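You operate a simulated robot arm through the tools that you are given. There is no shell and no other tool.

Carry out the task below with a simulated two-armed robot. There is one attempt and no reset: what you move stays moved.

JOB
Fit the orange shrink cap over the copper post and shrink it on.
Fine: air dial at 250 C; stand the air tool and switch the air off.

The check looks at the end state, three seconds after you hand in, the way a careful person would. Anything else that was tipped, shoved, dropped, spilled or broken makes it a failure. A push-on lid holds only when it is set on centred and level and pressed home; a screw cap is set on level and turned clockwise until tight.

ROBOT AND FRAMES
Two 7-joint arms with two-finger parallel grippers on one trunk that stands fixed in place. Base frame: the origin is at the foot of the trunk, x ahead of it, y to its left, z up; the work surface is at about z = 780. Units: mm, rad, N and s.
The left shoulder is at [60, 143, 978], the right one opposite. With the tool pointing down near the work surface each hand reaches from about 320 to 740 mm from the base axis, measured 20 degrees to its own side. Payload 1.57 kg a hand.
Tool frame (each hand has its own): the origin (TCP) lies between the finger pads and is the grasp point; the fingertips stand 30 mm ahead of it; z points along the fingers, y is the line along which they close. Largest opening 110 mm; finger width 24, thickness 12; the body of the gripper, 48 by 112 mm, starts 78 mm behind the TCP.
Orientation is that of the tool frame in the base frame, as [roll, pitch, yaw] about the fixed x, y, z axes, in that order (R = Rz(yaw) Ry(pitch) Rx(roll)). With the fingers straight down and closing along the base's y, the tool's x points along the base's -x, its y along +y and its z along -z.

CONTROLS
- The arms move only by the tool step_arm. It takes "left_rows", "right_rows" or both (then of equal length, played together; a hand with none holds still); each is a list of rows, each a list of 7 numbers: the shift along the tool's x, y, z in mm, then the turn, a rotation vector about the tool's x, y, z in rad, then the finger opening in mm, from 0 to 110. In form: [[x, y, z, ax, ay, az, grip], ...]. A call has 1 to 20 rows; each row shifts and turns the commanded pose from where the row before left it, along the tool's axes as they then stand. Each row takes 0.2 s and may step no farther than 50 mm and 0.15 rad from the row before; otherwise, or with a gripper value out of range, the whole call is refused. Where a pose cannot be reached the arm comes as near as it can. A force on the tool above 70 N (or 10 N above the force at the start of the call, whichever is more), or a blocked arm, ends the call early, and 0.2 s more pass. The fingers move at their own pace (about 45 mm/s each) and stop on an object; they squeeze with about 36 N. The grip force told is the motor's: it shows also when the fingers shut on nothing. Time passes only in rows, and 0.2 s behind the last, so rows that do not move let the fingers close. It gives the time, the measured TCP pose, the force on the tool (base axes), the opening and the grip force at its end, in the units of the frame above (readings bear some noise), with the torque about the TCP (base axes, N m) and any sound that the robot's microphone picked up, and new pictures: "views" is both (left out), scene, wrist or none (wrist: the cameras of the hands that moved).
- Cameras (640 x 400 px; columns grow to the right, rows downward): "scene" is now at [51.5, -13, 1592.5]; the picture's right is [-0.16, -0.99, 0.00], its down [-0.70, 0.11, -0.71] and it looks along [0.70, -0.11, -0.71] (base axes); focal length 315 px, centre (320, 200). "left" rides on the left gripper at [70, -16, -141] in its tool frame; the picture's right is [0.23, 0.97, 0.00], its down [-0.86, 0.20, -0.48] and it looks along [-0.47, 0.11, 0.88] (tool axes); focal length 222 px, centre (320, 200). "right" rides on the right gripper at [70, 16, -141] in its tool frame; the picture's right is [-0.23, 0.97, 0.00], its down [-0.85, -0.20, -0.48] and it looks along [-0.47, -0.11, 0.88] (tool axes); focal length 222 px, centre (320, 200).
- lift_body(by): slides the trunk up (or, below 0, down) by that many mm; the arms and the scene camera ride with it, the base frame stays. It gives what a move gives, with no picture.
- aim_head(pan, tilt): turns the head with the scene camera to pan (to the left, within 1.501 rad either way) and tilt (down, from -0.506 to 1.204), counted from straight ahead of the robot. It gives what a move gives, and a new picture of the scene camera.
- point_at(camera, pixels): for up to 12 pixels [column, row] of the newest picture of that camera ("zoom" is the newest enlarged one), the place [x, y, z] in the base frame of the surface seen there, good to about 2 mm. It takes no simulated time.
- zoom(camera, box): a new picture of the part [left, top, right, bottom] of that camera's present view, enlarged. It takes no simulated time.
- finish_job(): hands the job in; it is judged then, once.

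Unless the task says otherwise, let go and move clear before handing in.

The tools are called after "Emit:" by a JSON object that holds its "method" and its "body". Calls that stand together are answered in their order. step_arm: Moves the arms, as the interface text tells. Its arguments: {"type":"object","properties":{"left_rows":{"type":"array"},"right_rows":{"type":"array"},"views":{"type":"string","enum":["both","scene","wrist","none"]}},"required":[]} The other tools are called the same way: lift_body (by) moves the trunk up or down; aim_head (pan, tilt) turns the head that bears the scene camera; point_at (camera, pixels) gives the place of the surface under pixels of a picture; zoom (camera, box) takes an enlarged picture of a part of a camera's view; finish_job () hands the job in.

At the start:

```text
t: 0.0
left_tcp_pos: [502.2, 178.4, 1158.5]
left_tcp_rot: [3.141, 0.002, -3.141]
left_force: [-0.8, 0.2, 0.4]
left_torque: [-0.03, 0.01, -0.02]
left_opening: 110.0
left_gripper_force: 0.0
right_tcp_pos: [492.8, -202.4, 1157.0]
right_tcp_rot: [-3.141, 0.0, 3.141]
right_force: [0.2, 0.2, -0.6]
right_torque: [-0.02, -0.02, -0.01]
right_opening: 110.0
right_gripper_force: 0.0
trunk travel left (down, up): [-577.0, 13.0]
head pan, tilt (commanded): [-0.159, 0.784]
```

scene: 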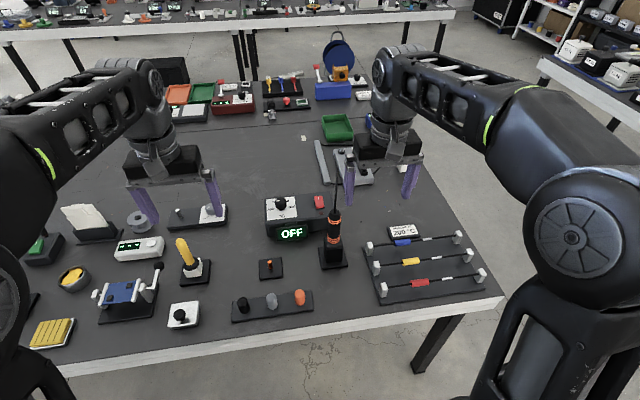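
right: 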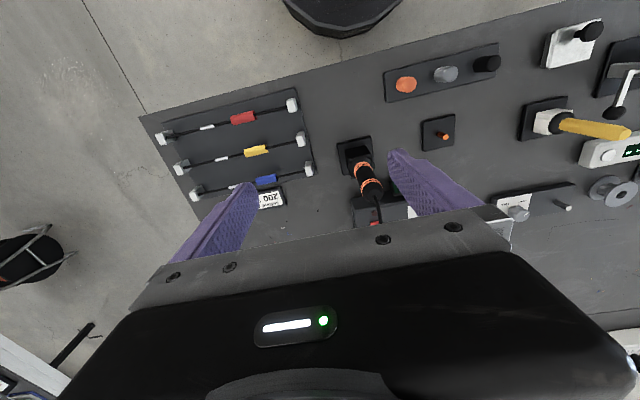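
left: 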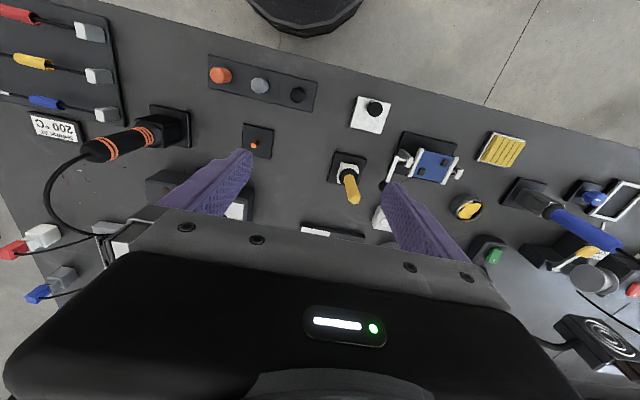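

The scene shows the hot-air unit with "OFF" display around (290,225), the air tool standing at (333,240), the copper post on a small base at (270,267), and the caps rack with an orange cap at (300,297). I'll zoom in to see details before moving.

Emit:
{"method": "zoom", "body": {"camera": "scene", "box": [220, 180, 380, 330]}}

Emit:
{"method": "zoom", "body": {"camera": "right", "box": [330, 30, 530, 240]}}

Emit:
{"method": "point_at", "body": {"camera": "scene", "pixels": [[270, 261], [270, 275], [300, 293], [299, 302], [334, 262], [334, 220], [280, 203], [320, 203], [290, 234], [271, 298], [243, 305], [402, 231]]}}

```text
2.67 times, centred on (300, 255) of scene
```

zoom: 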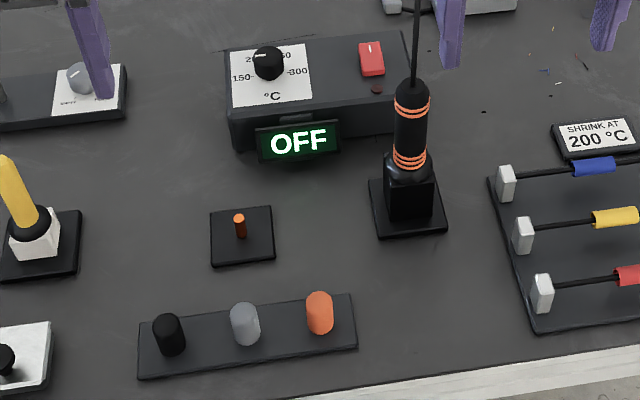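

```text
1.90 times, centred on (430, 135) of right
```

zoom: 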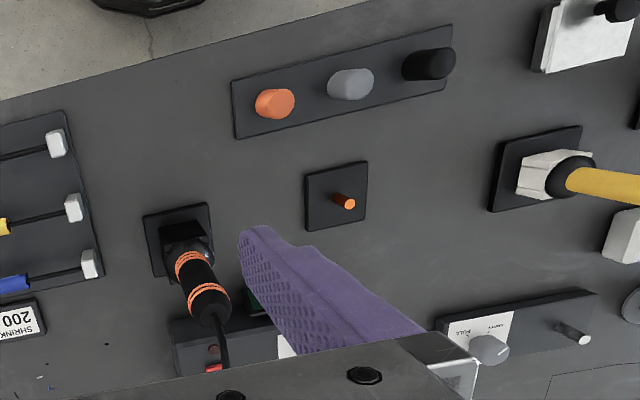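

```text
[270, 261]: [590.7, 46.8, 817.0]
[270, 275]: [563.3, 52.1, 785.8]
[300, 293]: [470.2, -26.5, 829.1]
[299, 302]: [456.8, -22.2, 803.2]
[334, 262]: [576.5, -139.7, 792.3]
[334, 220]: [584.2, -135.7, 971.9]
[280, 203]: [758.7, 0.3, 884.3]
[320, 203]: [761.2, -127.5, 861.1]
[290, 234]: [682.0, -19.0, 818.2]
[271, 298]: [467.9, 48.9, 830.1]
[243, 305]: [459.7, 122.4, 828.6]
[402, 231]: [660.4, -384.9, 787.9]
```

The zoom shows a dial knob with 150/200/250/300 marks, a red switch, and the air tool nose-down in its stand with a cable on top. I'll zoom tighter on the control unit, the tool and the post.

Emit:
{"method": "zoom", "body": {"camera": "scene", "box": [262, 188, 332, 232]}}

Emit:
{"method": "zoom", "body": {"camera": "scene", "box": [310, 180, 370, 275]}}

Emit:
{"method": "zoom", "body": {"camera": "scene", "box": [225, 245, 325, 325]}}

Emit:
{"method": "zoom", "body": {"camera": "scene", "box": [360, 215, 490, 310]}}

Emit:
{"method": "zoom", "body": {"camera": "left", "box": [0, 60, 280, 300]}}

```text
9.09 times, centred on (297, 210) of scene
```

zoom: 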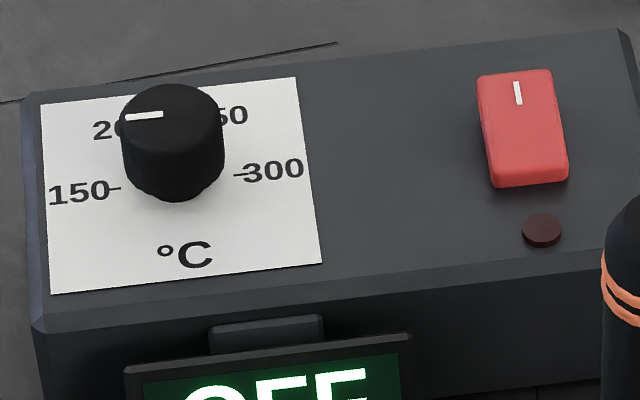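

```text
4.21 times, centred on (340, 228) of scene
```

zoom: 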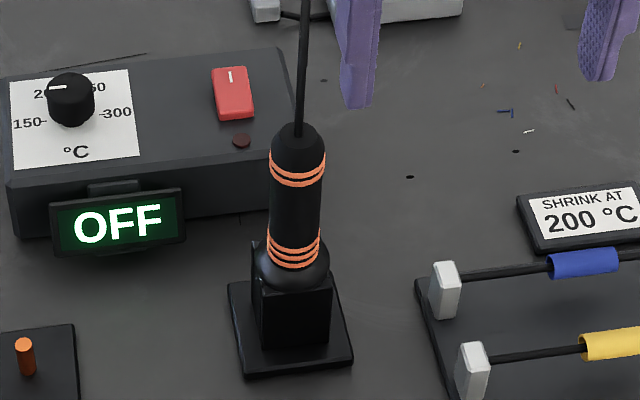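

```text
5.00 times, centred on (275, 285) of scene
```

zoom: 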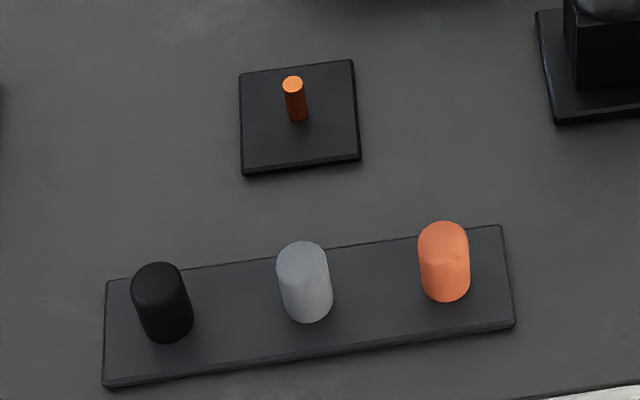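

```text
4.21 times, centred on (425, 262) of scene
```

zoom: 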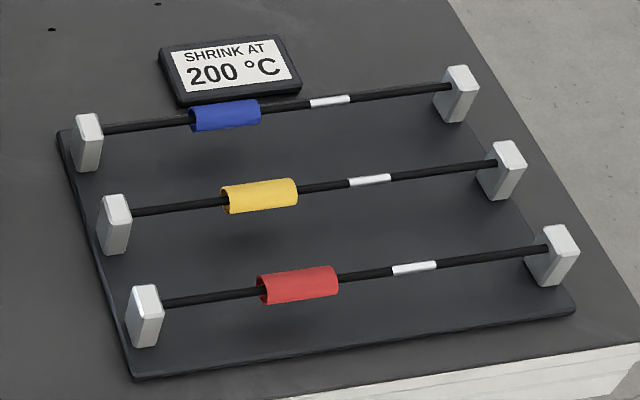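

```text
1.67 times, centred on (140, 180) of left
```

zoom: 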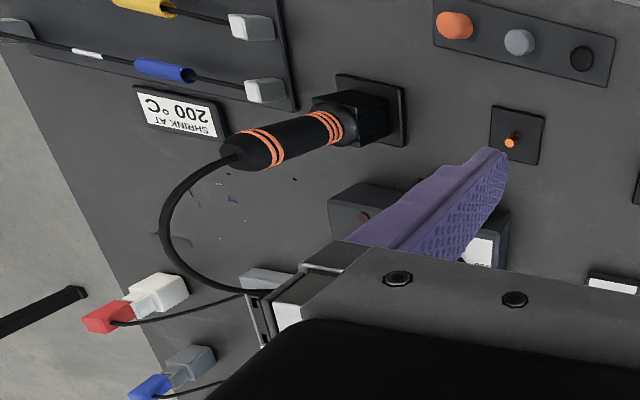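

The dial mark points to about 150 (left), the switch is off. Now I'll measure the post, caps and knob precisely using zoomed pictures.

Emit:
{"method": "zoom", "body": {"camera": "scene", "box": [235, 250, 325, 315]}}

```text
6.15 times, centred on (280, 282) of scene
```

zoom: 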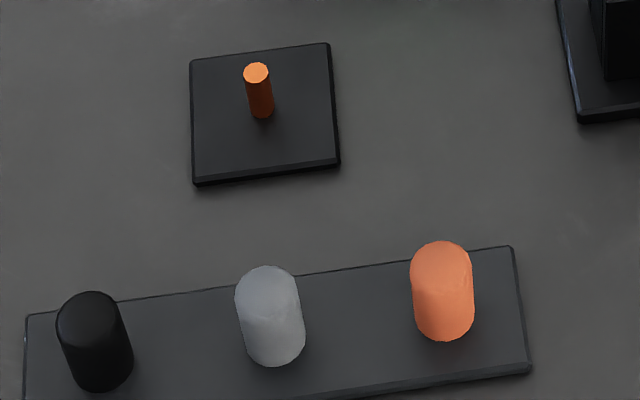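

Emit:
{"method": "point_at", "body": {"camera": "zoom", "pixels": [[256, 71], [249, 72], [264, 72], [262, 114], [192, 62], [327, 45], [338, 160], [195, 180], [442, 265], [442, 243], [415, 265], [470, 265]]}}

Emit:
{"method": "point_at", "body": {"camera": "zoom", "pixels": [[442, 290], [444, 335], [270, 290], [95, 315], [510, 250], [528, 368], [27, 318], [400, 290], [500, 300]]}}

```text
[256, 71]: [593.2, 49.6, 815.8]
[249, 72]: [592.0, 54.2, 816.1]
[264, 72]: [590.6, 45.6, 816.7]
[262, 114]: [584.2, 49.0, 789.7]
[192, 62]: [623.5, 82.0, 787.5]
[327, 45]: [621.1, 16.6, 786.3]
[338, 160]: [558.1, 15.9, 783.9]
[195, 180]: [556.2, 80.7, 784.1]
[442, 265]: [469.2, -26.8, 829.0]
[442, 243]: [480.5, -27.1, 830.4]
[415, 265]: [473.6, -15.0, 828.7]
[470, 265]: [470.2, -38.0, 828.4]
```

```text
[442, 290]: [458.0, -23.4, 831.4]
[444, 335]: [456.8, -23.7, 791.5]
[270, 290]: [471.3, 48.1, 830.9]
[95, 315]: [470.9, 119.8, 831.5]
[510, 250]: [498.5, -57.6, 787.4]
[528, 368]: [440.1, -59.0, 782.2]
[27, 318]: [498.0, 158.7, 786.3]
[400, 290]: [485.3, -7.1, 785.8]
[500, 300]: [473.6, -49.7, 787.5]
```

Post is centred near (590, 49), top z≈816; the orange cap near (469, -26), top z≈829. Now I measure the control unit and tool.

Emit:
{"method": "zoom", "body": {"camera": "scene", "box": [262, 188, 332, 232]}}

Emit:
{"method": "point_at", "body": {"camera": "zoom", "pixels": [[172, 100], [145, 115], [172, 150], [125, 120], [220, 120], [118, 188], [240, 174], [100, 270], [515, 80], [525, 130], [540, 180], [540, 230]]}}

Emit:
{"method": "point_at", "body": {"camera": "zoom", "pixels": [[40, 320], [30, 100], [610, 40], [630, 200], [485, 80], [550, 75], [490, 185], [565, 180], [420, 200], [560, 140]]}}

Emit:
{"method": "zoom", "body": {"camera": "scene", "box": [310, 200, 370, 275]}}

```text
9.09 times, centred on (297, 210) of scene
```

zoom: 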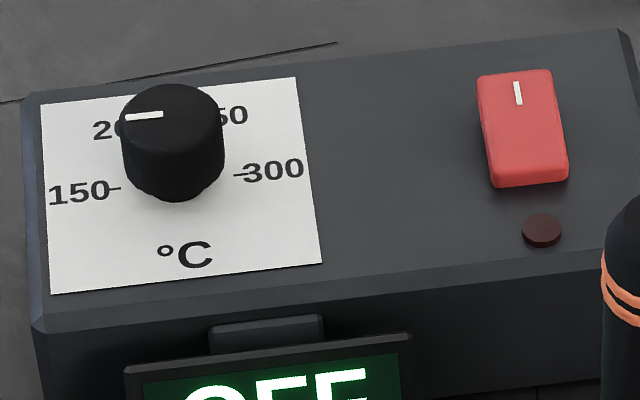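

```text
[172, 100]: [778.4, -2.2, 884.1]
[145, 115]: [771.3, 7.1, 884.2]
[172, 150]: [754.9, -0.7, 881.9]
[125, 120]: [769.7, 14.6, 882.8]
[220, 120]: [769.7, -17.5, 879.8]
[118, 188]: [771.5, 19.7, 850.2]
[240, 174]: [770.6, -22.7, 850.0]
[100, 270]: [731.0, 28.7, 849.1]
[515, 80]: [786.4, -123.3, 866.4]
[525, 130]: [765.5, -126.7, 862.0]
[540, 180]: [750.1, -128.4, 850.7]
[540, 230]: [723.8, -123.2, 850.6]
```

```text
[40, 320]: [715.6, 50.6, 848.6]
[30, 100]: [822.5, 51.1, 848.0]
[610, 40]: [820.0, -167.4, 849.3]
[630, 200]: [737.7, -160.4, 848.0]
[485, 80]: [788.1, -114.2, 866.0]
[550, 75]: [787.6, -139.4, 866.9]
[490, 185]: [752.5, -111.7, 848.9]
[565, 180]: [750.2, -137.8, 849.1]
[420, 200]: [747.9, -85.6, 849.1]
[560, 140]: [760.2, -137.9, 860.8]
```

```text
5.33 times, centred on (340, 238) of scene
```

zoom: 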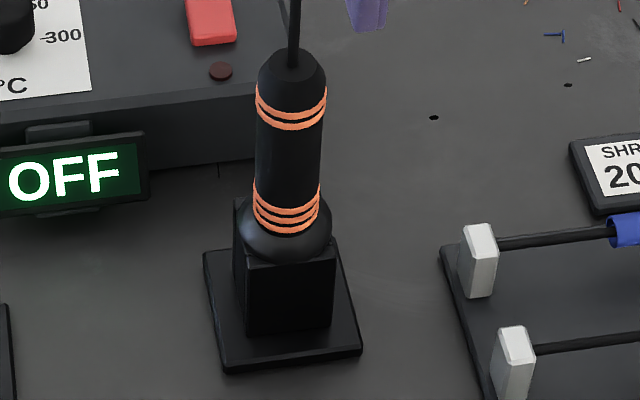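

Emit:
{"method": "point_at", "body": {"camera": "zoom", "pixels": [[292, 60], [291, 100], [290, 140], [257, 120], [326, 120], [287, 200], [287, 245], [240, 225], [332, 225], [287, 290], [240, 250], [335, 265]]}}

Emit:
{"method": "point_at", "body": {"camera": "zoom", "pixels": [[205, 252], [225, 368], [360, 350], [345, 245], [236, 200], [247, 330], [333, 325], [296, 20], [296, 5]]}}

Emit:
{"method": "aim_head", "body": {"pan": -0.16, "tilt": 0.6}}

```text
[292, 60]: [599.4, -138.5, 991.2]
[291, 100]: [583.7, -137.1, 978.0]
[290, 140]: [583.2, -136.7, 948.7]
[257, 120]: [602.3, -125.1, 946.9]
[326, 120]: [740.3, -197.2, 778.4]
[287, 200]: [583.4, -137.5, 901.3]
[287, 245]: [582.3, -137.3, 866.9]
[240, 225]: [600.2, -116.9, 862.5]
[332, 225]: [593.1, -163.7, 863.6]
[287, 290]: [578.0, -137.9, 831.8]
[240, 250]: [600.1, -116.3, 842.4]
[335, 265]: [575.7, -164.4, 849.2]
```

```text
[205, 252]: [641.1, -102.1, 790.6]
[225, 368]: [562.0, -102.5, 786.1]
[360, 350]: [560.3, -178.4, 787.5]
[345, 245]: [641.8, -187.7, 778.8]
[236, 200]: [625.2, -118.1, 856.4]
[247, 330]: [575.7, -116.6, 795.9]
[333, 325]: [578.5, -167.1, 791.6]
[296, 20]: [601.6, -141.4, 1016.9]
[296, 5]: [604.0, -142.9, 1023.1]
```

```text
t: 0.7
left_tcp_pos: [500.6, 177.2, 1157.6]
left_tcp_rot: [-3.141, 0.002, -3.141]
left_force: [-0.4, 0.5, 0.6]
left_torque: [-0.01, 0.02, -0.02]
left_opening: 110.0
left_gripper_force: 0.0
right_tcp_pos: [491.4, -202.8, 1159.2]
right_tcp_rot: [3.141, 0.0, 3.14]
right_force: [0.4, -0.6, 0.9]
right_torque: [0.0, -0.06, 0.01]
right_opening: 109.9
right_gripper_force: 0.1
trunk travel left (down, up): [-577.0, 13.0]
head pan, tilt (commanded): [-0.161, 0.6]
```

scene: 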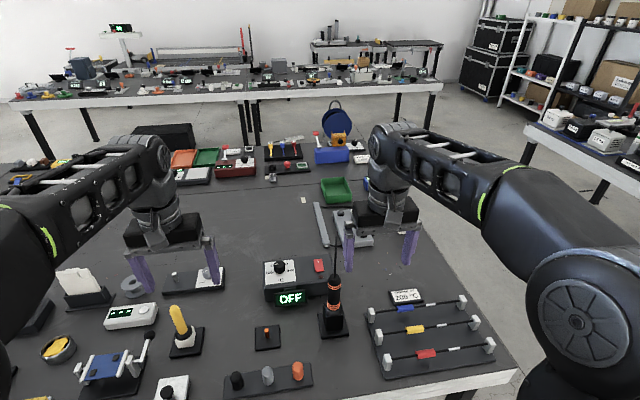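

Tool handle axis is near (600, -141), z 875–990; knob centre (771, -1.5) with 150 at +y and 300 at -y; the rocker's rear side is raised at z 866. I'll restore the head view and move the left hand above the orange cap.

Emit:
{"method": "aim_head", "body": {"pan": -0.1, "tilt": 0.78}}

Emit:
{"method": "step_arm", "body": {"left_rows": [[4, -25.5, 24, 0, 0, 0, 110], [4, -25.5, 24, 0, 0, 0, 110], [4, -25.5, 24, 0, 0, 0, 90], [4, -25.5, 24, 0, 0, 0, 70], [4, -25.5, 24, 0, 0, 0, 60], [4, -25.5, 24, 0, 0, 0, 60], [4, -25.5, 24, 0, 0, 0, 60], [4, -25.5, 24, 0, 0, 0, 60], [0, 0, 0, 0, 0, 0, 60]], "views": "both"}}

```text
t: 1.4
left_tcp_pos: [501.2, 179.2, 1158.0]
left_tcp_rot: [-3.141, 0.003, -3.141]
left_force: [0.5, -0.2, -0.5]
left_torque: [0.01, 0.01, -0.01]
left_opening: 110.0
left_gripper_force: 0.1
right_tcp_pos: [492.1, -203.2, 1158.0]
right_tcp_rot: [-3.141, -0.001, 3.14]
right_force: [-0.4, 0.2, -0.6]
right_torque: [-0.02, 0.02, 0.0]
right_opening: 110.2
right_gripper_force: 0.0
trunk travel left (down, up): [-577.0, 13.0]
head pan, tilt (commanded): [-0.099, 0.78]
```

scene: 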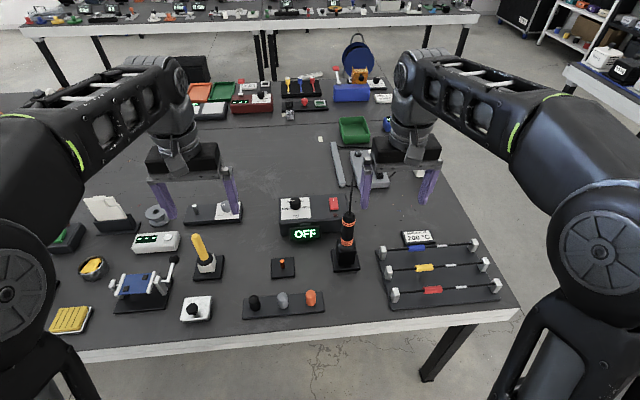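

```text
t: 3.4
left_tcp_pos: [469.2, -24.9, 966.5]
left_tcp_rot: [-3.141, 0.002, -3.141]
left_force: [0.8, 0.6, 0.1]
left_torque: [-0.01, 0.0, -0.02]
left_opening: 60.1
left_gripper_force: 0.0
right_tcp_pos: [491.0, -203.5, 1156.9]
right_tcp_rot: [3.141, 0.0, -3.141]
right_force: [-0.1, 0.1, -0.2]
right_torque: [0.01, 0.01, 0.02]
right_opening: 109.7
right_gripper_force: 0.1
trunk travel left (down, up): [-577.0, 13.0]
head pan, tilt (commanded): [-0.099, 0.78]
```

scene: 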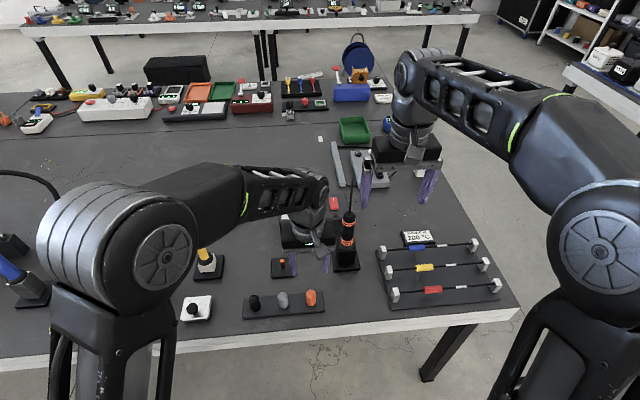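
left: 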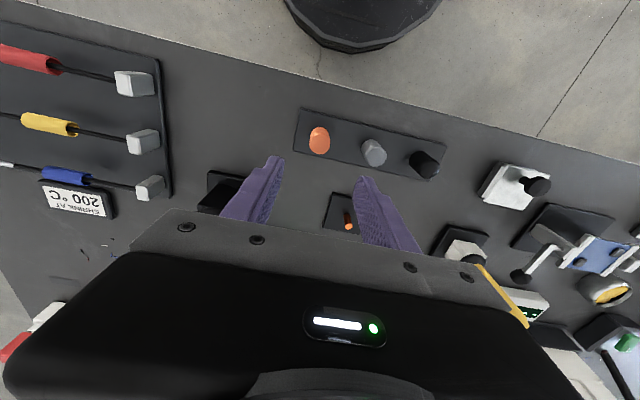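

The left hand is above the cap (orange cap at about (319,140) in the left picture). I'll measure the cap and post with the left camera too.

Emit:
{"method": "zoom", "body": {"camera": "left", "box": [280, 90, 460, 240]}}

Emit:
{"method": "point_at", "body": {"camera": "left", "pixels": [[319, 132], [310, 134], [328, 134], [319, 128], [319, 145], [348, 227], [345, 227], [352, 227], [330, 250], [500, 295], [540, 310]]}}

Emit:
{"method": "point_at", "body": {"camera": "scene", "pixels": [[195, 247], [203, 255], [207, 265], [195, 308], [311, 292], [306, 292], [315, 292]]}}

```text
2.67 times, centred on (370, 165) of left
```

zoom: 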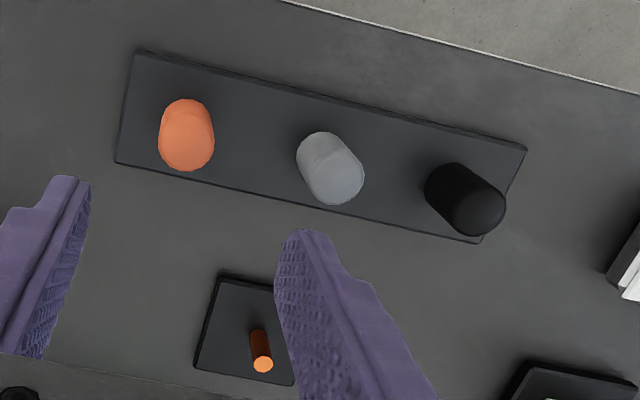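

```text
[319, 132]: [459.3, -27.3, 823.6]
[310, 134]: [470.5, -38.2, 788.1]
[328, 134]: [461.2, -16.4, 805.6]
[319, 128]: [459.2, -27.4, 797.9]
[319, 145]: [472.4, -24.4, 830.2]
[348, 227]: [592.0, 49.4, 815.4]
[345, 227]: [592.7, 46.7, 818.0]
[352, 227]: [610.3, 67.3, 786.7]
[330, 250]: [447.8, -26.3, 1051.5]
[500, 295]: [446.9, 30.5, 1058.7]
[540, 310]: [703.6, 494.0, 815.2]
```

```text
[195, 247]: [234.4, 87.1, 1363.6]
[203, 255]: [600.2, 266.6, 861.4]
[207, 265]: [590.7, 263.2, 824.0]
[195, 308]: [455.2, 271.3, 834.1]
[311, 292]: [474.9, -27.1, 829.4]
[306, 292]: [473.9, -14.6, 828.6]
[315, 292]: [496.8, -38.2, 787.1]
```

The cap's centre is about (469.5, -26.7), top z 829.5, radius ≈12. I'll descend the left hand to just above it and look.

Emit:
{"method": "step_arm", "body": {"left_rows": [[0, -1, 30, 0, 0, 0, 60], [0, 0, 30, 0, 0, 0, 60], [0, 0, 30, 0, 0, 0, 60], [0, 0, 15, 0, 0, 0, 60], [0, 0, 0, 0, 0, 0, 60]], "views": "both"}}

```text
t: 4.6
left_tcp_pos: [471.1, -27.4, 859.8]
left_tcp_rot: [-3.141, 0.0, 3.142]
left_force: [0.0, -0.6, 0.1]
left_torque: [0.01, 0.0, 0.01]
left_opening: 60.0
left_gripper_force: 0.0
right_tcp_pos: [492.0, -202.9, 1158.2]
right_tcp_rot: [-3.141, -0.001, -3.141]
right_force: [-0.1, 0.0, -0.1]
right_torque: [0.02, 0.01, 0.01]
right_opening: 110.1
right_gripper_force: 0.0
trunk travel left (down, up): [-577.0, 13.0]
head pan, tilt (commanded): [-0.099, 0.78]
```

scene: 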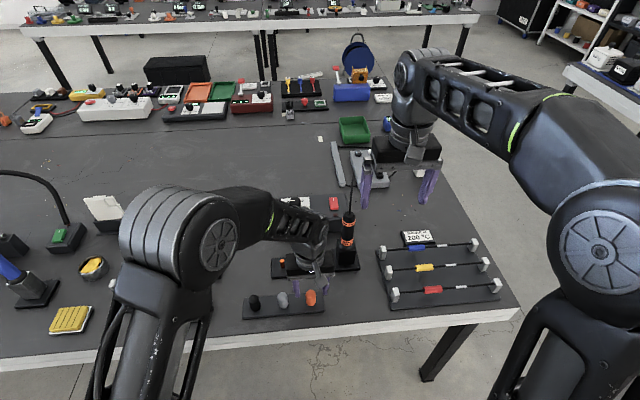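
left: 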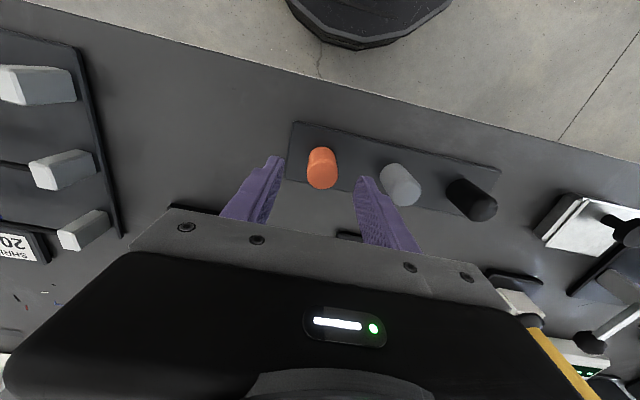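

The cap sits centred between the open fingers (cap top about (322,175), tip midpoint projects to about (319,177)). I'll go down to z≈825 and close on it.

Emit:
{"method": "step_arm", "body": {"left_rows": [[0, 0, 18, 0, 0, 0, 60], [0, 0, 17, 0, 0, 0, 60], [0, 0, 0, 0, 0, 0, 40], [0, 0, 0, 0, 0, 0, 30], [0, 0, 0, 0, 0, 0, 20], [0, 0, 0, 0, 0, 0, 15], [0, 0, 0, 0, 0, 0, 15]], "views": "both"}}

```text
t: 6.2
left_tcp_pos: [469.9, -26.5, 825.6]
left_tcp_rot: [-3.141, 0.002, -3.142]
left_force: [-0.1, 0.5, 0.4]
left_torque: [-0.02, 0.01, 0.02]
left_opening: 27.0
left_gripper_force: 35.4
right_tcp_pos: [491.6, -203.9, 1157.2]
right_tcp_rot: [-3.141, 0.0, 3.141]
right_force: [0.1, 0.3, 0.3]
right_torque: [0.0, 0.03, 0.03]
right_opening: 109.9
right_gripper_force: 0.0
trunk travel left (down, up): [-577.0, 13.0]
head pan, tilt (commanded): [-0.099, 0.78]
```

scene: 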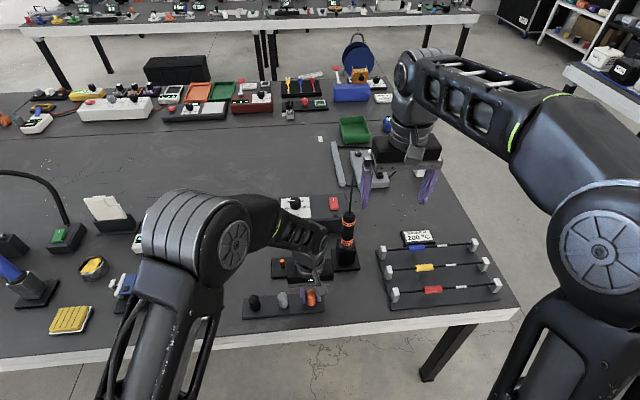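
left: 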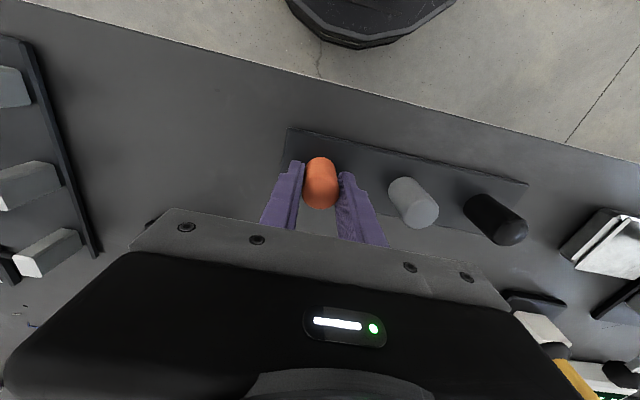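

The fingers stopped at 27 mm with 35 N on the cap. I'll lift straight up 80 mm.

Emit:
{"method": "step_arm", "body": {"left_rows": [[0, 0, -10, 0, 0, 0, 15], [0, 0, -20, 0, 0, 0, 15], [0, 0, -25, 0, 0, 0, 15], [0, 0, -25, 0, 0, 0, 15], [0, 0, 0, 0, 0, 0, 15]], "views": "both"}}

Emit:
{"method": "zoom", "body": {"camera": "left", "box": [240, 120, 400, 250]}}

Emit:
{"method": "zoom", "body": {"camera": "scene", "box": [240, 230, 350, 325]}}

```text
t: 7.4
left_tcp_pos: [470.3, -27.9, 909.0]
left_tcp_rot: [3.14, 0.0, 3.141]
left_force: [-0.1, 0.4, 0.2]
left_torque: [-0.02, -0.01, -0.01]
left_opening: 27.1
left_gripper_force: 36.1
right_tcp_pos: [492.3, -203.6, 1156.9]
right_tcp_rot: [3.141, -0.001, 3.141]
right_force: [-0.3, 0.5, -0.1]
right_torque: [0.01, 0.01, -0.01]
right_opening: 109.9
right_gripper_force: 0.0
trunk travel left (down, up): [-577.0, 13.0]
head pan, tilt (commanded): [-0.099, 0.78]
```

scene: 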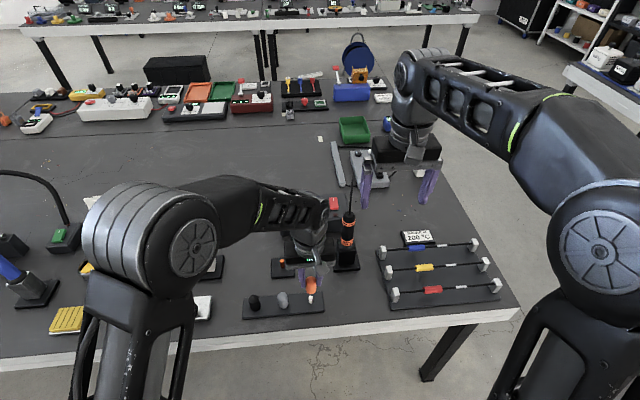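
left: 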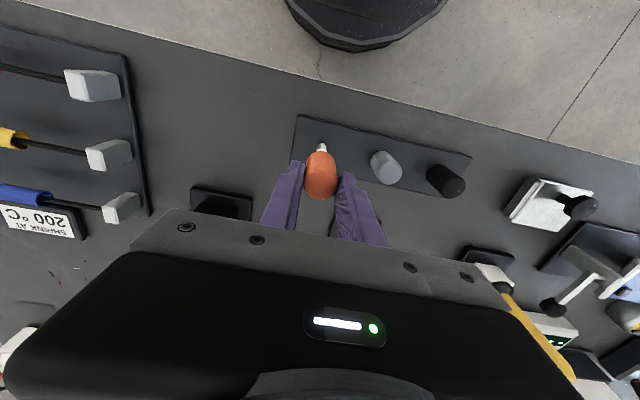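

```text
3.08 times, centred on (320, 185) of left
```

zoom: 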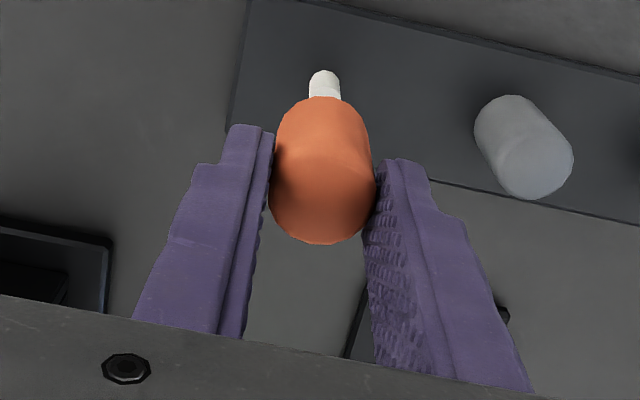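

```text
4.21 times, centred on (295, 278) of scene
```

zoom: 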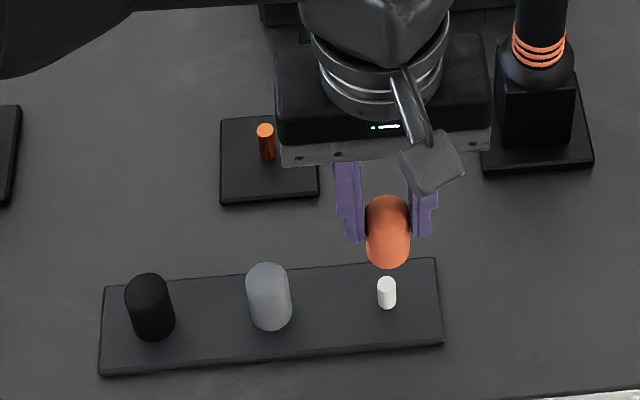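

The cap came off a white peg at about (387,292) in the zoom. I'll measure the peg, post, and the cap's place in the hand.

Emit:
{"method": "point_at", "body": {"camera": "zoom", "pixels": [[387, 281], [382, 282], [392, 282], [387, 305], [265, 130], [260, 131], [270, 131], [268, 155], [388, 200], [388, 230], [370, 240], [406, 240]]}}

Emit:
{"method": "point_at", "body": {"camera": "left", "pixels": [[321, 158], [308, 170], [335, 170], [321, 185], [321, 194], [310, 188], [331, 188], [321, 175], [321, 147]]}}

```text
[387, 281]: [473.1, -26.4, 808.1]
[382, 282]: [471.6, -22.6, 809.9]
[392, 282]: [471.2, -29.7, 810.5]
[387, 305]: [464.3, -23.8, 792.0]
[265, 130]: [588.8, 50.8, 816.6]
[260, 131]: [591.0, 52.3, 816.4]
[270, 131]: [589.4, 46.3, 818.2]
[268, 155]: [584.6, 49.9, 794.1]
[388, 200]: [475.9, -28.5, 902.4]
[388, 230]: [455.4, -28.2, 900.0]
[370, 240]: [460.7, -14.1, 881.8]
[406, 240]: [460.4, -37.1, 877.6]
```

```text
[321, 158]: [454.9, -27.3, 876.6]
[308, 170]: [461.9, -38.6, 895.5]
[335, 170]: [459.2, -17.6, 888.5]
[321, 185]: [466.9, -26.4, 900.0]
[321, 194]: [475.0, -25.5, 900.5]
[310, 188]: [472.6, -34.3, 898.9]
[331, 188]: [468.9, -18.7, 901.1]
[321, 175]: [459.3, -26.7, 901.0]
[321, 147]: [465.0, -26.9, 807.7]
```

Peg and cap show the cap is centred about 1 mm toward the robot from TCP, with its top about 5 mm below the TCP. I'll carry it over the post at (590, 49.5) and look.

Emit:
{"method": "step_arm", "body": {"left_rows": [[-20, 12.7, 0, 0, 0, 0, 15], [-30, 19, 0, 0, 0, 0, 15], [-30, 19, 0, 0, 0, 0, 15], [-30, 19, 0, 0, 0, 0, 15], [-11, 7, 0, 0, 0, 0, 15], [0, 0, 0, 0, 0, 0, 15]], "views": "both"}}

Emit:
{"method": "zoom", "body": {"camera": "left", "box": [240, 120, 400, 250]}}

Emit:
{"method": "zoom", "body": {"camera": "scene", "box": [230, 220, 340, 315]}}

```text
t: 8.8
left_tcp_pos: [591.8, 52.3, 905.7]
left_tcp_rot: [-3.141, -0.001, -3.141]
left_force: [1.2, 0.3, 0.4]
left_torque: [0.0, 0.04, 0.0]
left_opening: 27.2
left_gripper_force: 36.0
right_tcp_pos: [491.2, -204.2, 1157.4]
right_tcp_rot: [3.141, -0.001, 3.141]
right_force: [0.1, -0.2, 0.0]
right_torque: [0.0, 0.0, 0.03]
right_opening: 109.9
right_gripper_force: 0.0
trunk travel left (down, up): [-577.0, 13.0]
head pan, tilt (commanded): [-0.099, 0.78]
```

scene: 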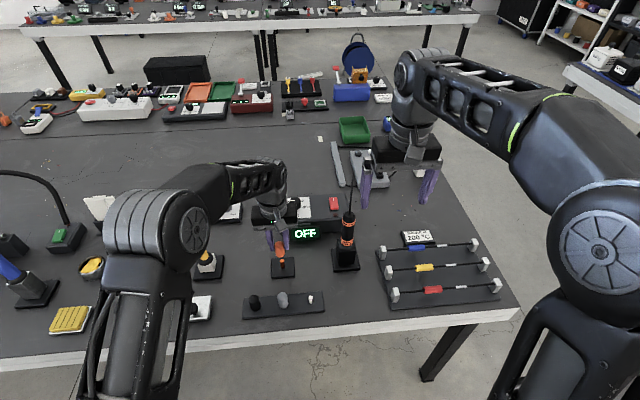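
left: 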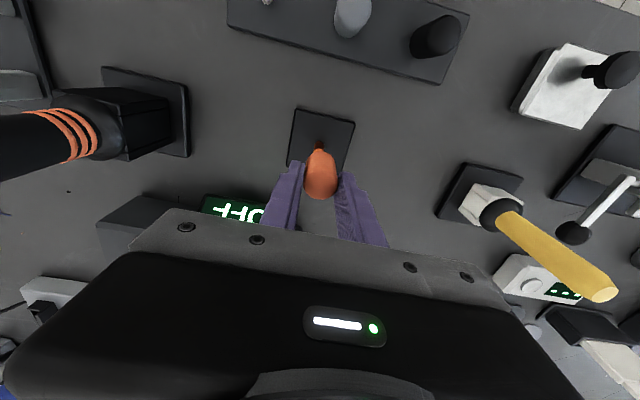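

```text
3.08 times, centred on (320, 185) of left
```

zoom: 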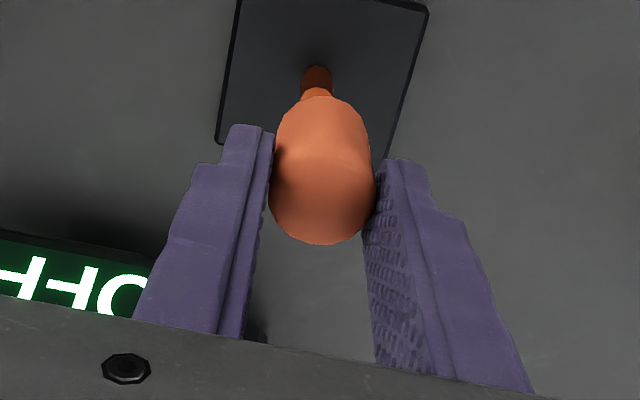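

```text
4.21 times, centred on (285, 268) of scene
```

zoom: 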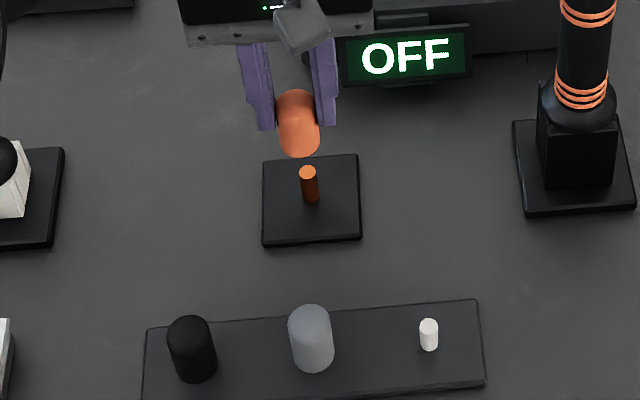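

Emit:
{"method": "point_at", "body": {"camera": "zoom", "pixels": [[308, 171], [303, 172], [313, 172], [310, 195], [295, 105], [298, 125], [300, 150], [281, 130], [319, 130], [309, 175]]}}

Emit:
{"method": "point_at", "body": {"camera": "left", "pixels": [[321, 158], [308, 170], [335, 170], [321, 185], [321, 194], [310, 188], [331, 188], [319, 146]]}}

```text
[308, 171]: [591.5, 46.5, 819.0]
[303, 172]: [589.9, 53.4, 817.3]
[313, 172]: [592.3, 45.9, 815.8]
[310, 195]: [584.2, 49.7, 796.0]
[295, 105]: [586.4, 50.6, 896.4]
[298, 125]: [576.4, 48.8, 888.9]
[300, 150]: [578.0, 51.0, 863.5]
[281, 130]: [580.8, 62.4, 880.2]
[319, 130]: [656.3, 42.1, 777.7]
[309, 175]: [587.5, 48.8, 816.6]
```

```text
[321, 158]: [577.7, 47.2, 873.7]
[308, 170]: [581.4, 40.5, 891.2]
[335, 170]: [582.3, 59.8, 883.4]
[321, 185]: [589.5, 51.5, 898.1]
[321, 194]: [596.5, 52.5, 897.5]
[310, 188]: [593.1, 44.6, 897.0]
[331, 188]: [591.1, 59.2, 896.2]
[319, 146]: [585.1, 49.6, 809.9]
```

Cap centre (≈590.5, 51) is over the post (≈590, 49.6); I'll shift 1 mm in y and lower 45 mm so that the cap's rim just passes the post's top, then check.

Emit:
{"method": "step_arm", "body": {"left_rows": [[0, -1, 10, 0, 0, 0, 15], [0, 0, 12, 0, 0, 0, 15], [0, 0, 10, 0, 0, 0, 15], [0, 0, 7, 0, 0, 0, 15], [0, 0, 6, 0, 0, 0, 15], [0, 0, 0, 0, 0, 0, 15]], "views": "both"}}

Emit:
{"method": "zoom", "body": {"camera": "scene", "box": [230, 220, 340, 315]}}

Emit:
{"method": "zoom", "body": {"camera": "left", "box": [240, 120, 400, 250]}}

```text
t: 10.2
left_tcp_pos: [590.9, 50.3, 862.3]
left_tcp_rot: [3.14, 0.002, -3.141]
left_force: [0.1, -0.3, -0.4]
left_torque: [-0.01, 0.0, 0.04]
left_opening: 27.0
left_gripper_force: 35.8
right_tcp_pos: [491.5, -204.2, 1157.2]
right_tcp_rot: [3.141, -0.001, -3.14]
right_force: [0.7, -0.4, 0.3]
right_torque: [-0.02, 0.03, -0.02]
right_opening: 110.0
right_gripper_force: 0.1
trunk travel left (down, up): [-577.0, 13.0]
head pan, tilt (commanded): [-0.099, 0.78]
```

scene: 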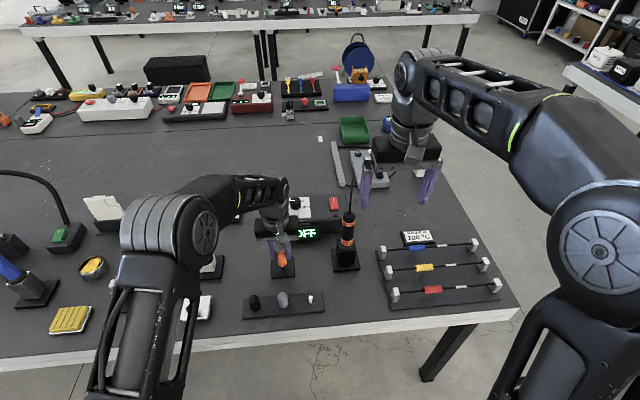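
left: 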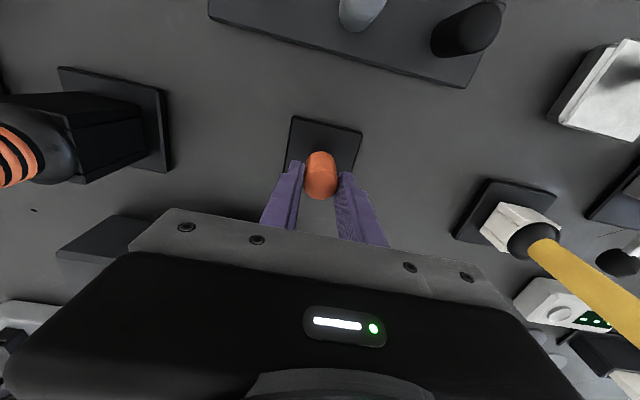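

```text
4.21 times, centred on (285, 268) of scene
```

zoom: 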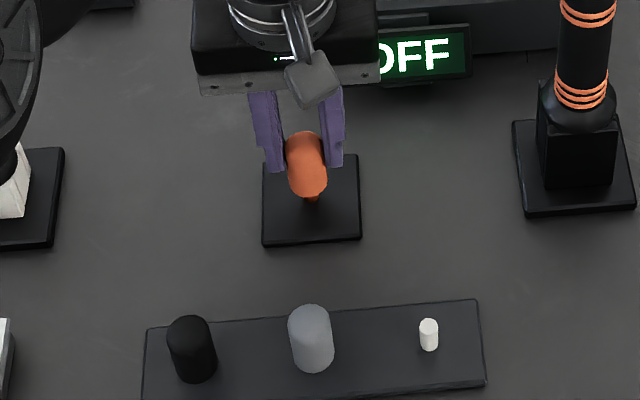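

```text
3.08 times, centred on (320, 185) of left
```

zoom: 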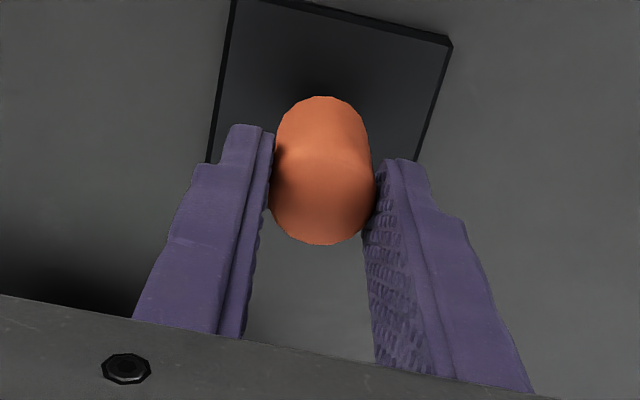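

No contact force so far and the cap appears over the post. I'll measure cap top and side quickly from the left zoom, then lower on.

Emit:
{"method": "point_at", "body": {"camera": "zoom", "pixels": [[323, 200], [323, 230], [323, 180], [323, 105], [323, 130], [230, 100], [440, 40]]}}

Emit:
{"method": "step_arm", "body": {"left_rows": [[0, 0, 6, 0, 0, 0, 15], [0, 0, 5, 0, 0, 0, 15], [0, 0, 4, 0, 0, 0, 15], [0, 0, 0, 0, 0, 0, 15]], "views": "both"}}

Emit:
{"method": "zoom", "body": {"camera": "scene", "box": [230, 220, 340, 315]}}

```text
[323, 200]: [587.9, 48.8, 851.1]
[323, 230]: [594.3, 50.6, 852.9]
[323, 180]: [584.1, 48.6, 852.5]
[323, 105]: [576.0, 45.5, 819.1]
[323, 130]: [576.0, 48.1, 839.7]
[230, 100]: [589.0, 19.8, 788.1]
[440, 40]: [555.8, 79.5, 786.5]
```

```text
t: 11.2
left_tcp_pos: [590.6, 49.8, 847.5]
left_tcp_rot: [3.141, 0.001, 3.141]
left_force: [0.4, -1.1, 0.2]
left_torque: [0.0, -0.04, 0.03]
left_opening: 27.0
left_gripper_force: 36.0
right_tcp_pos: [491.0, -202.6, 1157.7]
right_tcp_rot: [-3.141, 0.001, 3.14]
right_force: [0.5, -0.2, 0.3]
right_torque: [-0.01, 0.04, 0.01]
right_opening: 110.2
right_gripper_force: 0.0
trunk travel left (down, up): [-577.0, 13.0]
head pan, tilt (commanded): [-0.099, 0.78]
```

scene: 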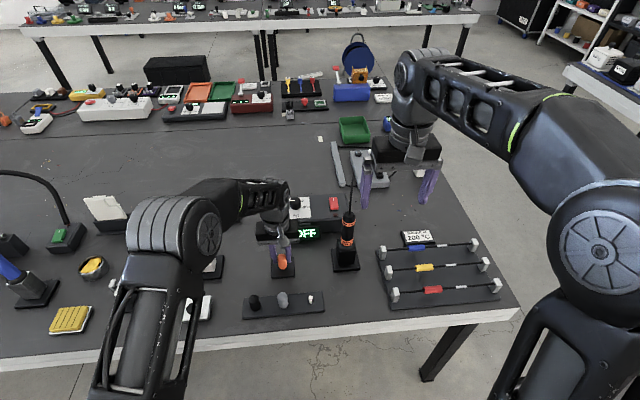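
left: 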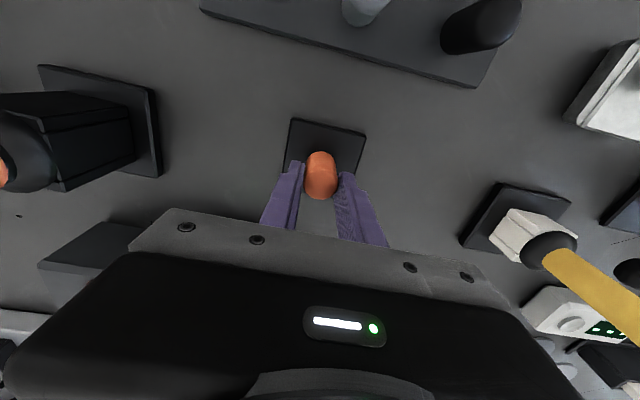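

```text
4.21 times, centred on (285, 268) of scene
```

zoom: 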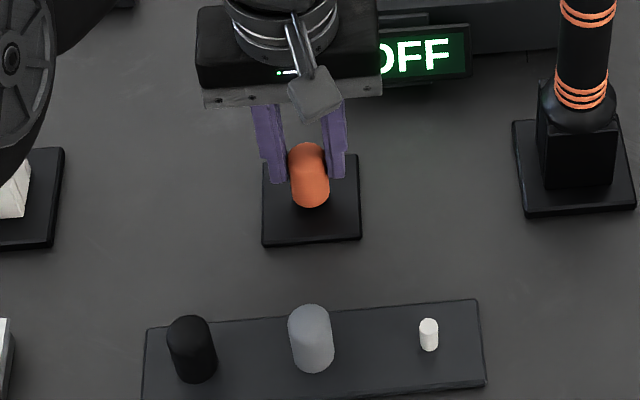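

The cap covers the post with no side force, cap top now ≈837. It needs about 8 mm more; I'll lower in small steps watching for contact.

Emit:
{"method": "step_arm", "body": {"left_rows": [[0, 0, 2, 0, 0, 0, 15], [0, 0, 2, 0, 0, 0, 15], [0, 0, 1.5, 0, 0, 0, 15], [0, 0, 0, 0, 0, 0, 15]], "views": "none"}}

Emit:
{"method": "step_arm", "body": {"left_rows": [[0, 0, 1, 0, 0, 0, 15], [0, 0, 1, 0, 0, 0, 15], [0, 0, 0, 0, 0, 0, 15]], "views": "none"}}

Emit:
{"method": "zoom", "body": {"camera": "scene", "box": [230, 220, 340, 315]}}

Emit:
{"method": "point_at", "body": {"camera": "zoom", "pixels": [[310, 165], [310, 160], [310, 200], [312, 212], [295, 200], [327, 200]]}}

```text
t: 12.2
left_tcp_pos: [590.1, 48.9, 840.7]
left_tcp_rot: [-3.142, 0.0, -3.141]
left_force: [-0.2, -0.4, 0.8]
left_torque: [-0.04, -0.01, -0.01]
left_opening: 26.9
left_gripper_force: 35.9
right_tcp_pos: [492.0, -203.9, 1157.3]
right_tcp_rot: [-3.141, -0.002, 3.141]
right_force: [0.6, 0.3, 0.1]
right_torque: [-0.01, 0.0, -0.03]
right_opening: 109.9
right_gripper_force: 0.0
trunk travel left (down, up): [-577.0, 13.0]
head pan, tilt (commanded): [-0.099, 0.78]
```

```text
t: 13.0
left_tcp_pos: [591.6, 48.8, 839.5]
left_tcp_rot: [3.141, 0.002, 3.141]
left_force: [0.7, -0.7, 5.8]
left_torque: [0.01, -0.04, -0.01]
left_opening: 27.3
left_gripper_force: 35.7
right_tcp_pos: [491.9, -203.8, 1158.3]
right_tcp_rot: [-3.141, -0.001, -3.141]
right_force: [0.8, 0.6, 0.4]
right_torque: [0.01, 0.01, -0.01]
right_opening: 110.2
right_gripper_force: 0.0
trunk travel left (down, up): [-577.0, 13.0]
head pan, tilt (commanded): [-0.099, 0.78]
```

```text
4.21 times, centred on (285, 268) of scene
```

zoom: 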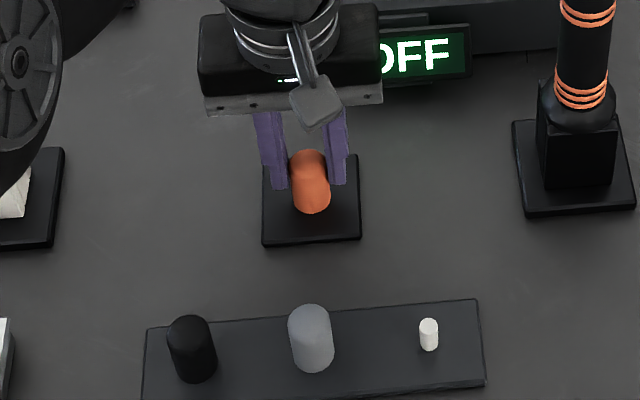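

```text
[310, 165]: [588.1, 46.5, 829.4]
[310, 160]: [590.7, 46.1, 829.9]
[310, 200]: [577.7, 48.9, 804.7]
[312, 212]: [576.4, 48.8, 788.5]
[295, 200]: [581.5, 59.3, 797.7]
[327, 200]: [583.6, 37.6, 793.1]
```

Contact at 5.8 N with the cap top at ≈829.5 and its rim at ≈788: it's seated on the base. I'll open and lift away.

Emit:
{"method": "step_arm", "body": {"left_rows": [[0, 0, 0, 0, 0, 0, 35], [0, 0, 0, 0, 0, 0, 50], [0, 0, 0, 0, 0, 0, 60], [0, 0, 0, 0, 0, 0, 60], [0, 0, -20, 0, 0, 0, 60], [0, 0, -30, 0, 0, 0, 60], [0, 0, -30, 0, 0, 0, 60], [0, 0, -30, 0, 0, 0, 60]], "views": "both"}}

Emit:
{"method": "zoom", "body": {"camera": "scene", "box": [230, 220, 340, 315]}}

Emit:
{"method": "zoom", "body": {"camera": "left", "box": [240, 80, 440, 240]}}

```text
t: 14.8
left_tcp_pos: [589.4, 48.9, 951.0]
left_tcp_rot: [-3.141, -0.001, 3.141]
left_force: [0.7, -0.1, 0.2]
left_torque: [0.04, -0.05, 0.02]
left_opening: 59.9
left_gripper_force: 0.1
right_tcp_pos: [490.0, -203.8, 1158.5]
right_tcp_rot: [-3.141, 0.0, 3.141]
right_force: [-0.2, -0.2, -0.1]
right_torque: [-0.01, -0.03, -0.01]
right_opening: 110.1
right_gripper_force: 0.2
trunk travel left (down, up): [-577.0, 13.0]
head pan, tilt (commanded): [-0.099, 0.78]
```

scene: 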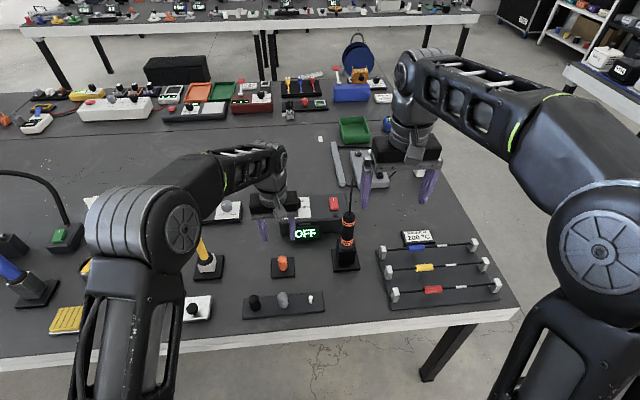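
left: 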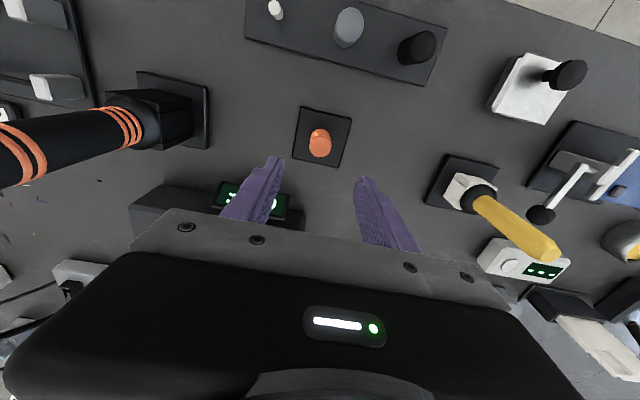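

```text
4.21 times, centred on (285, 268) of scene
```

zoom: 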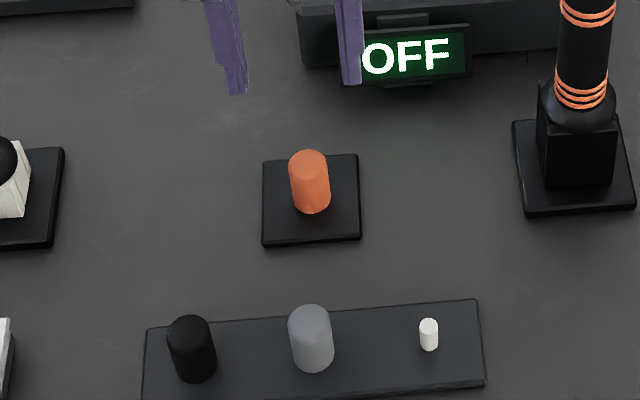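

```text
2.50 times, centred on (340, 160) of left
```

zoom: 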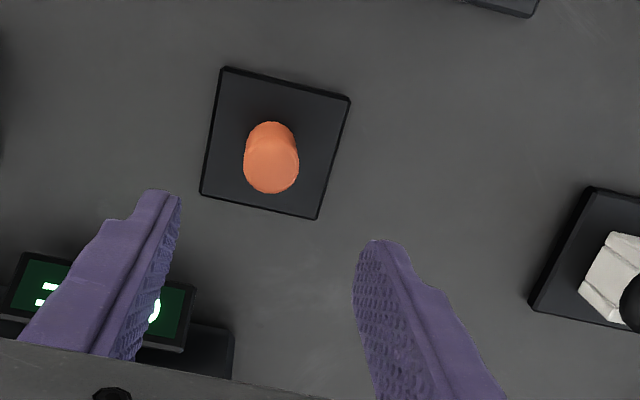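

The cap stands upright and centred on the post. Next is the dial; first I check where the air tool's cable runs so I don't snag it.

Emit:
{"method": "zoom", "body": {"camera": "scene", "box": [280, 150, 400, 230]}}

Emit:
{"method": "zoom", "body": {"camera": "right", "box": [260, 120, 420, 240]}}

Emit:
{"method": "zoom", "body": {"camera": "left", "box": [0, 80, 160, 400]}}

```text
5.00 times, centred on (340, 190) of scene
```

zoom: 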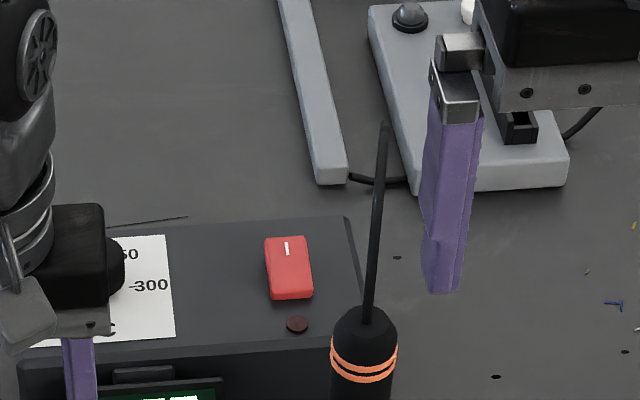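

```text
3.33 times, centred on (340, 180) of right
```

zoom: 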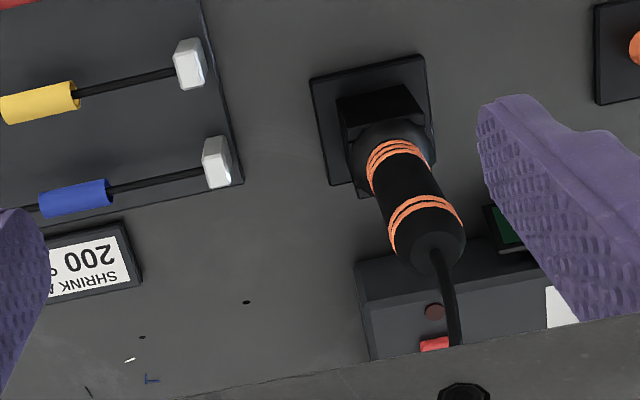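

```text
1.25 times, centred on (80, 240) of left
```

zoom: 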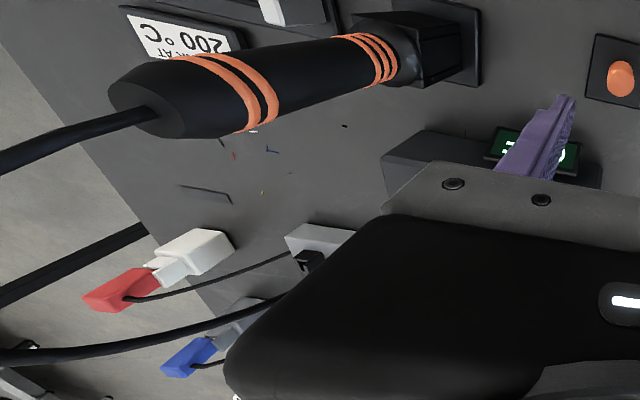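

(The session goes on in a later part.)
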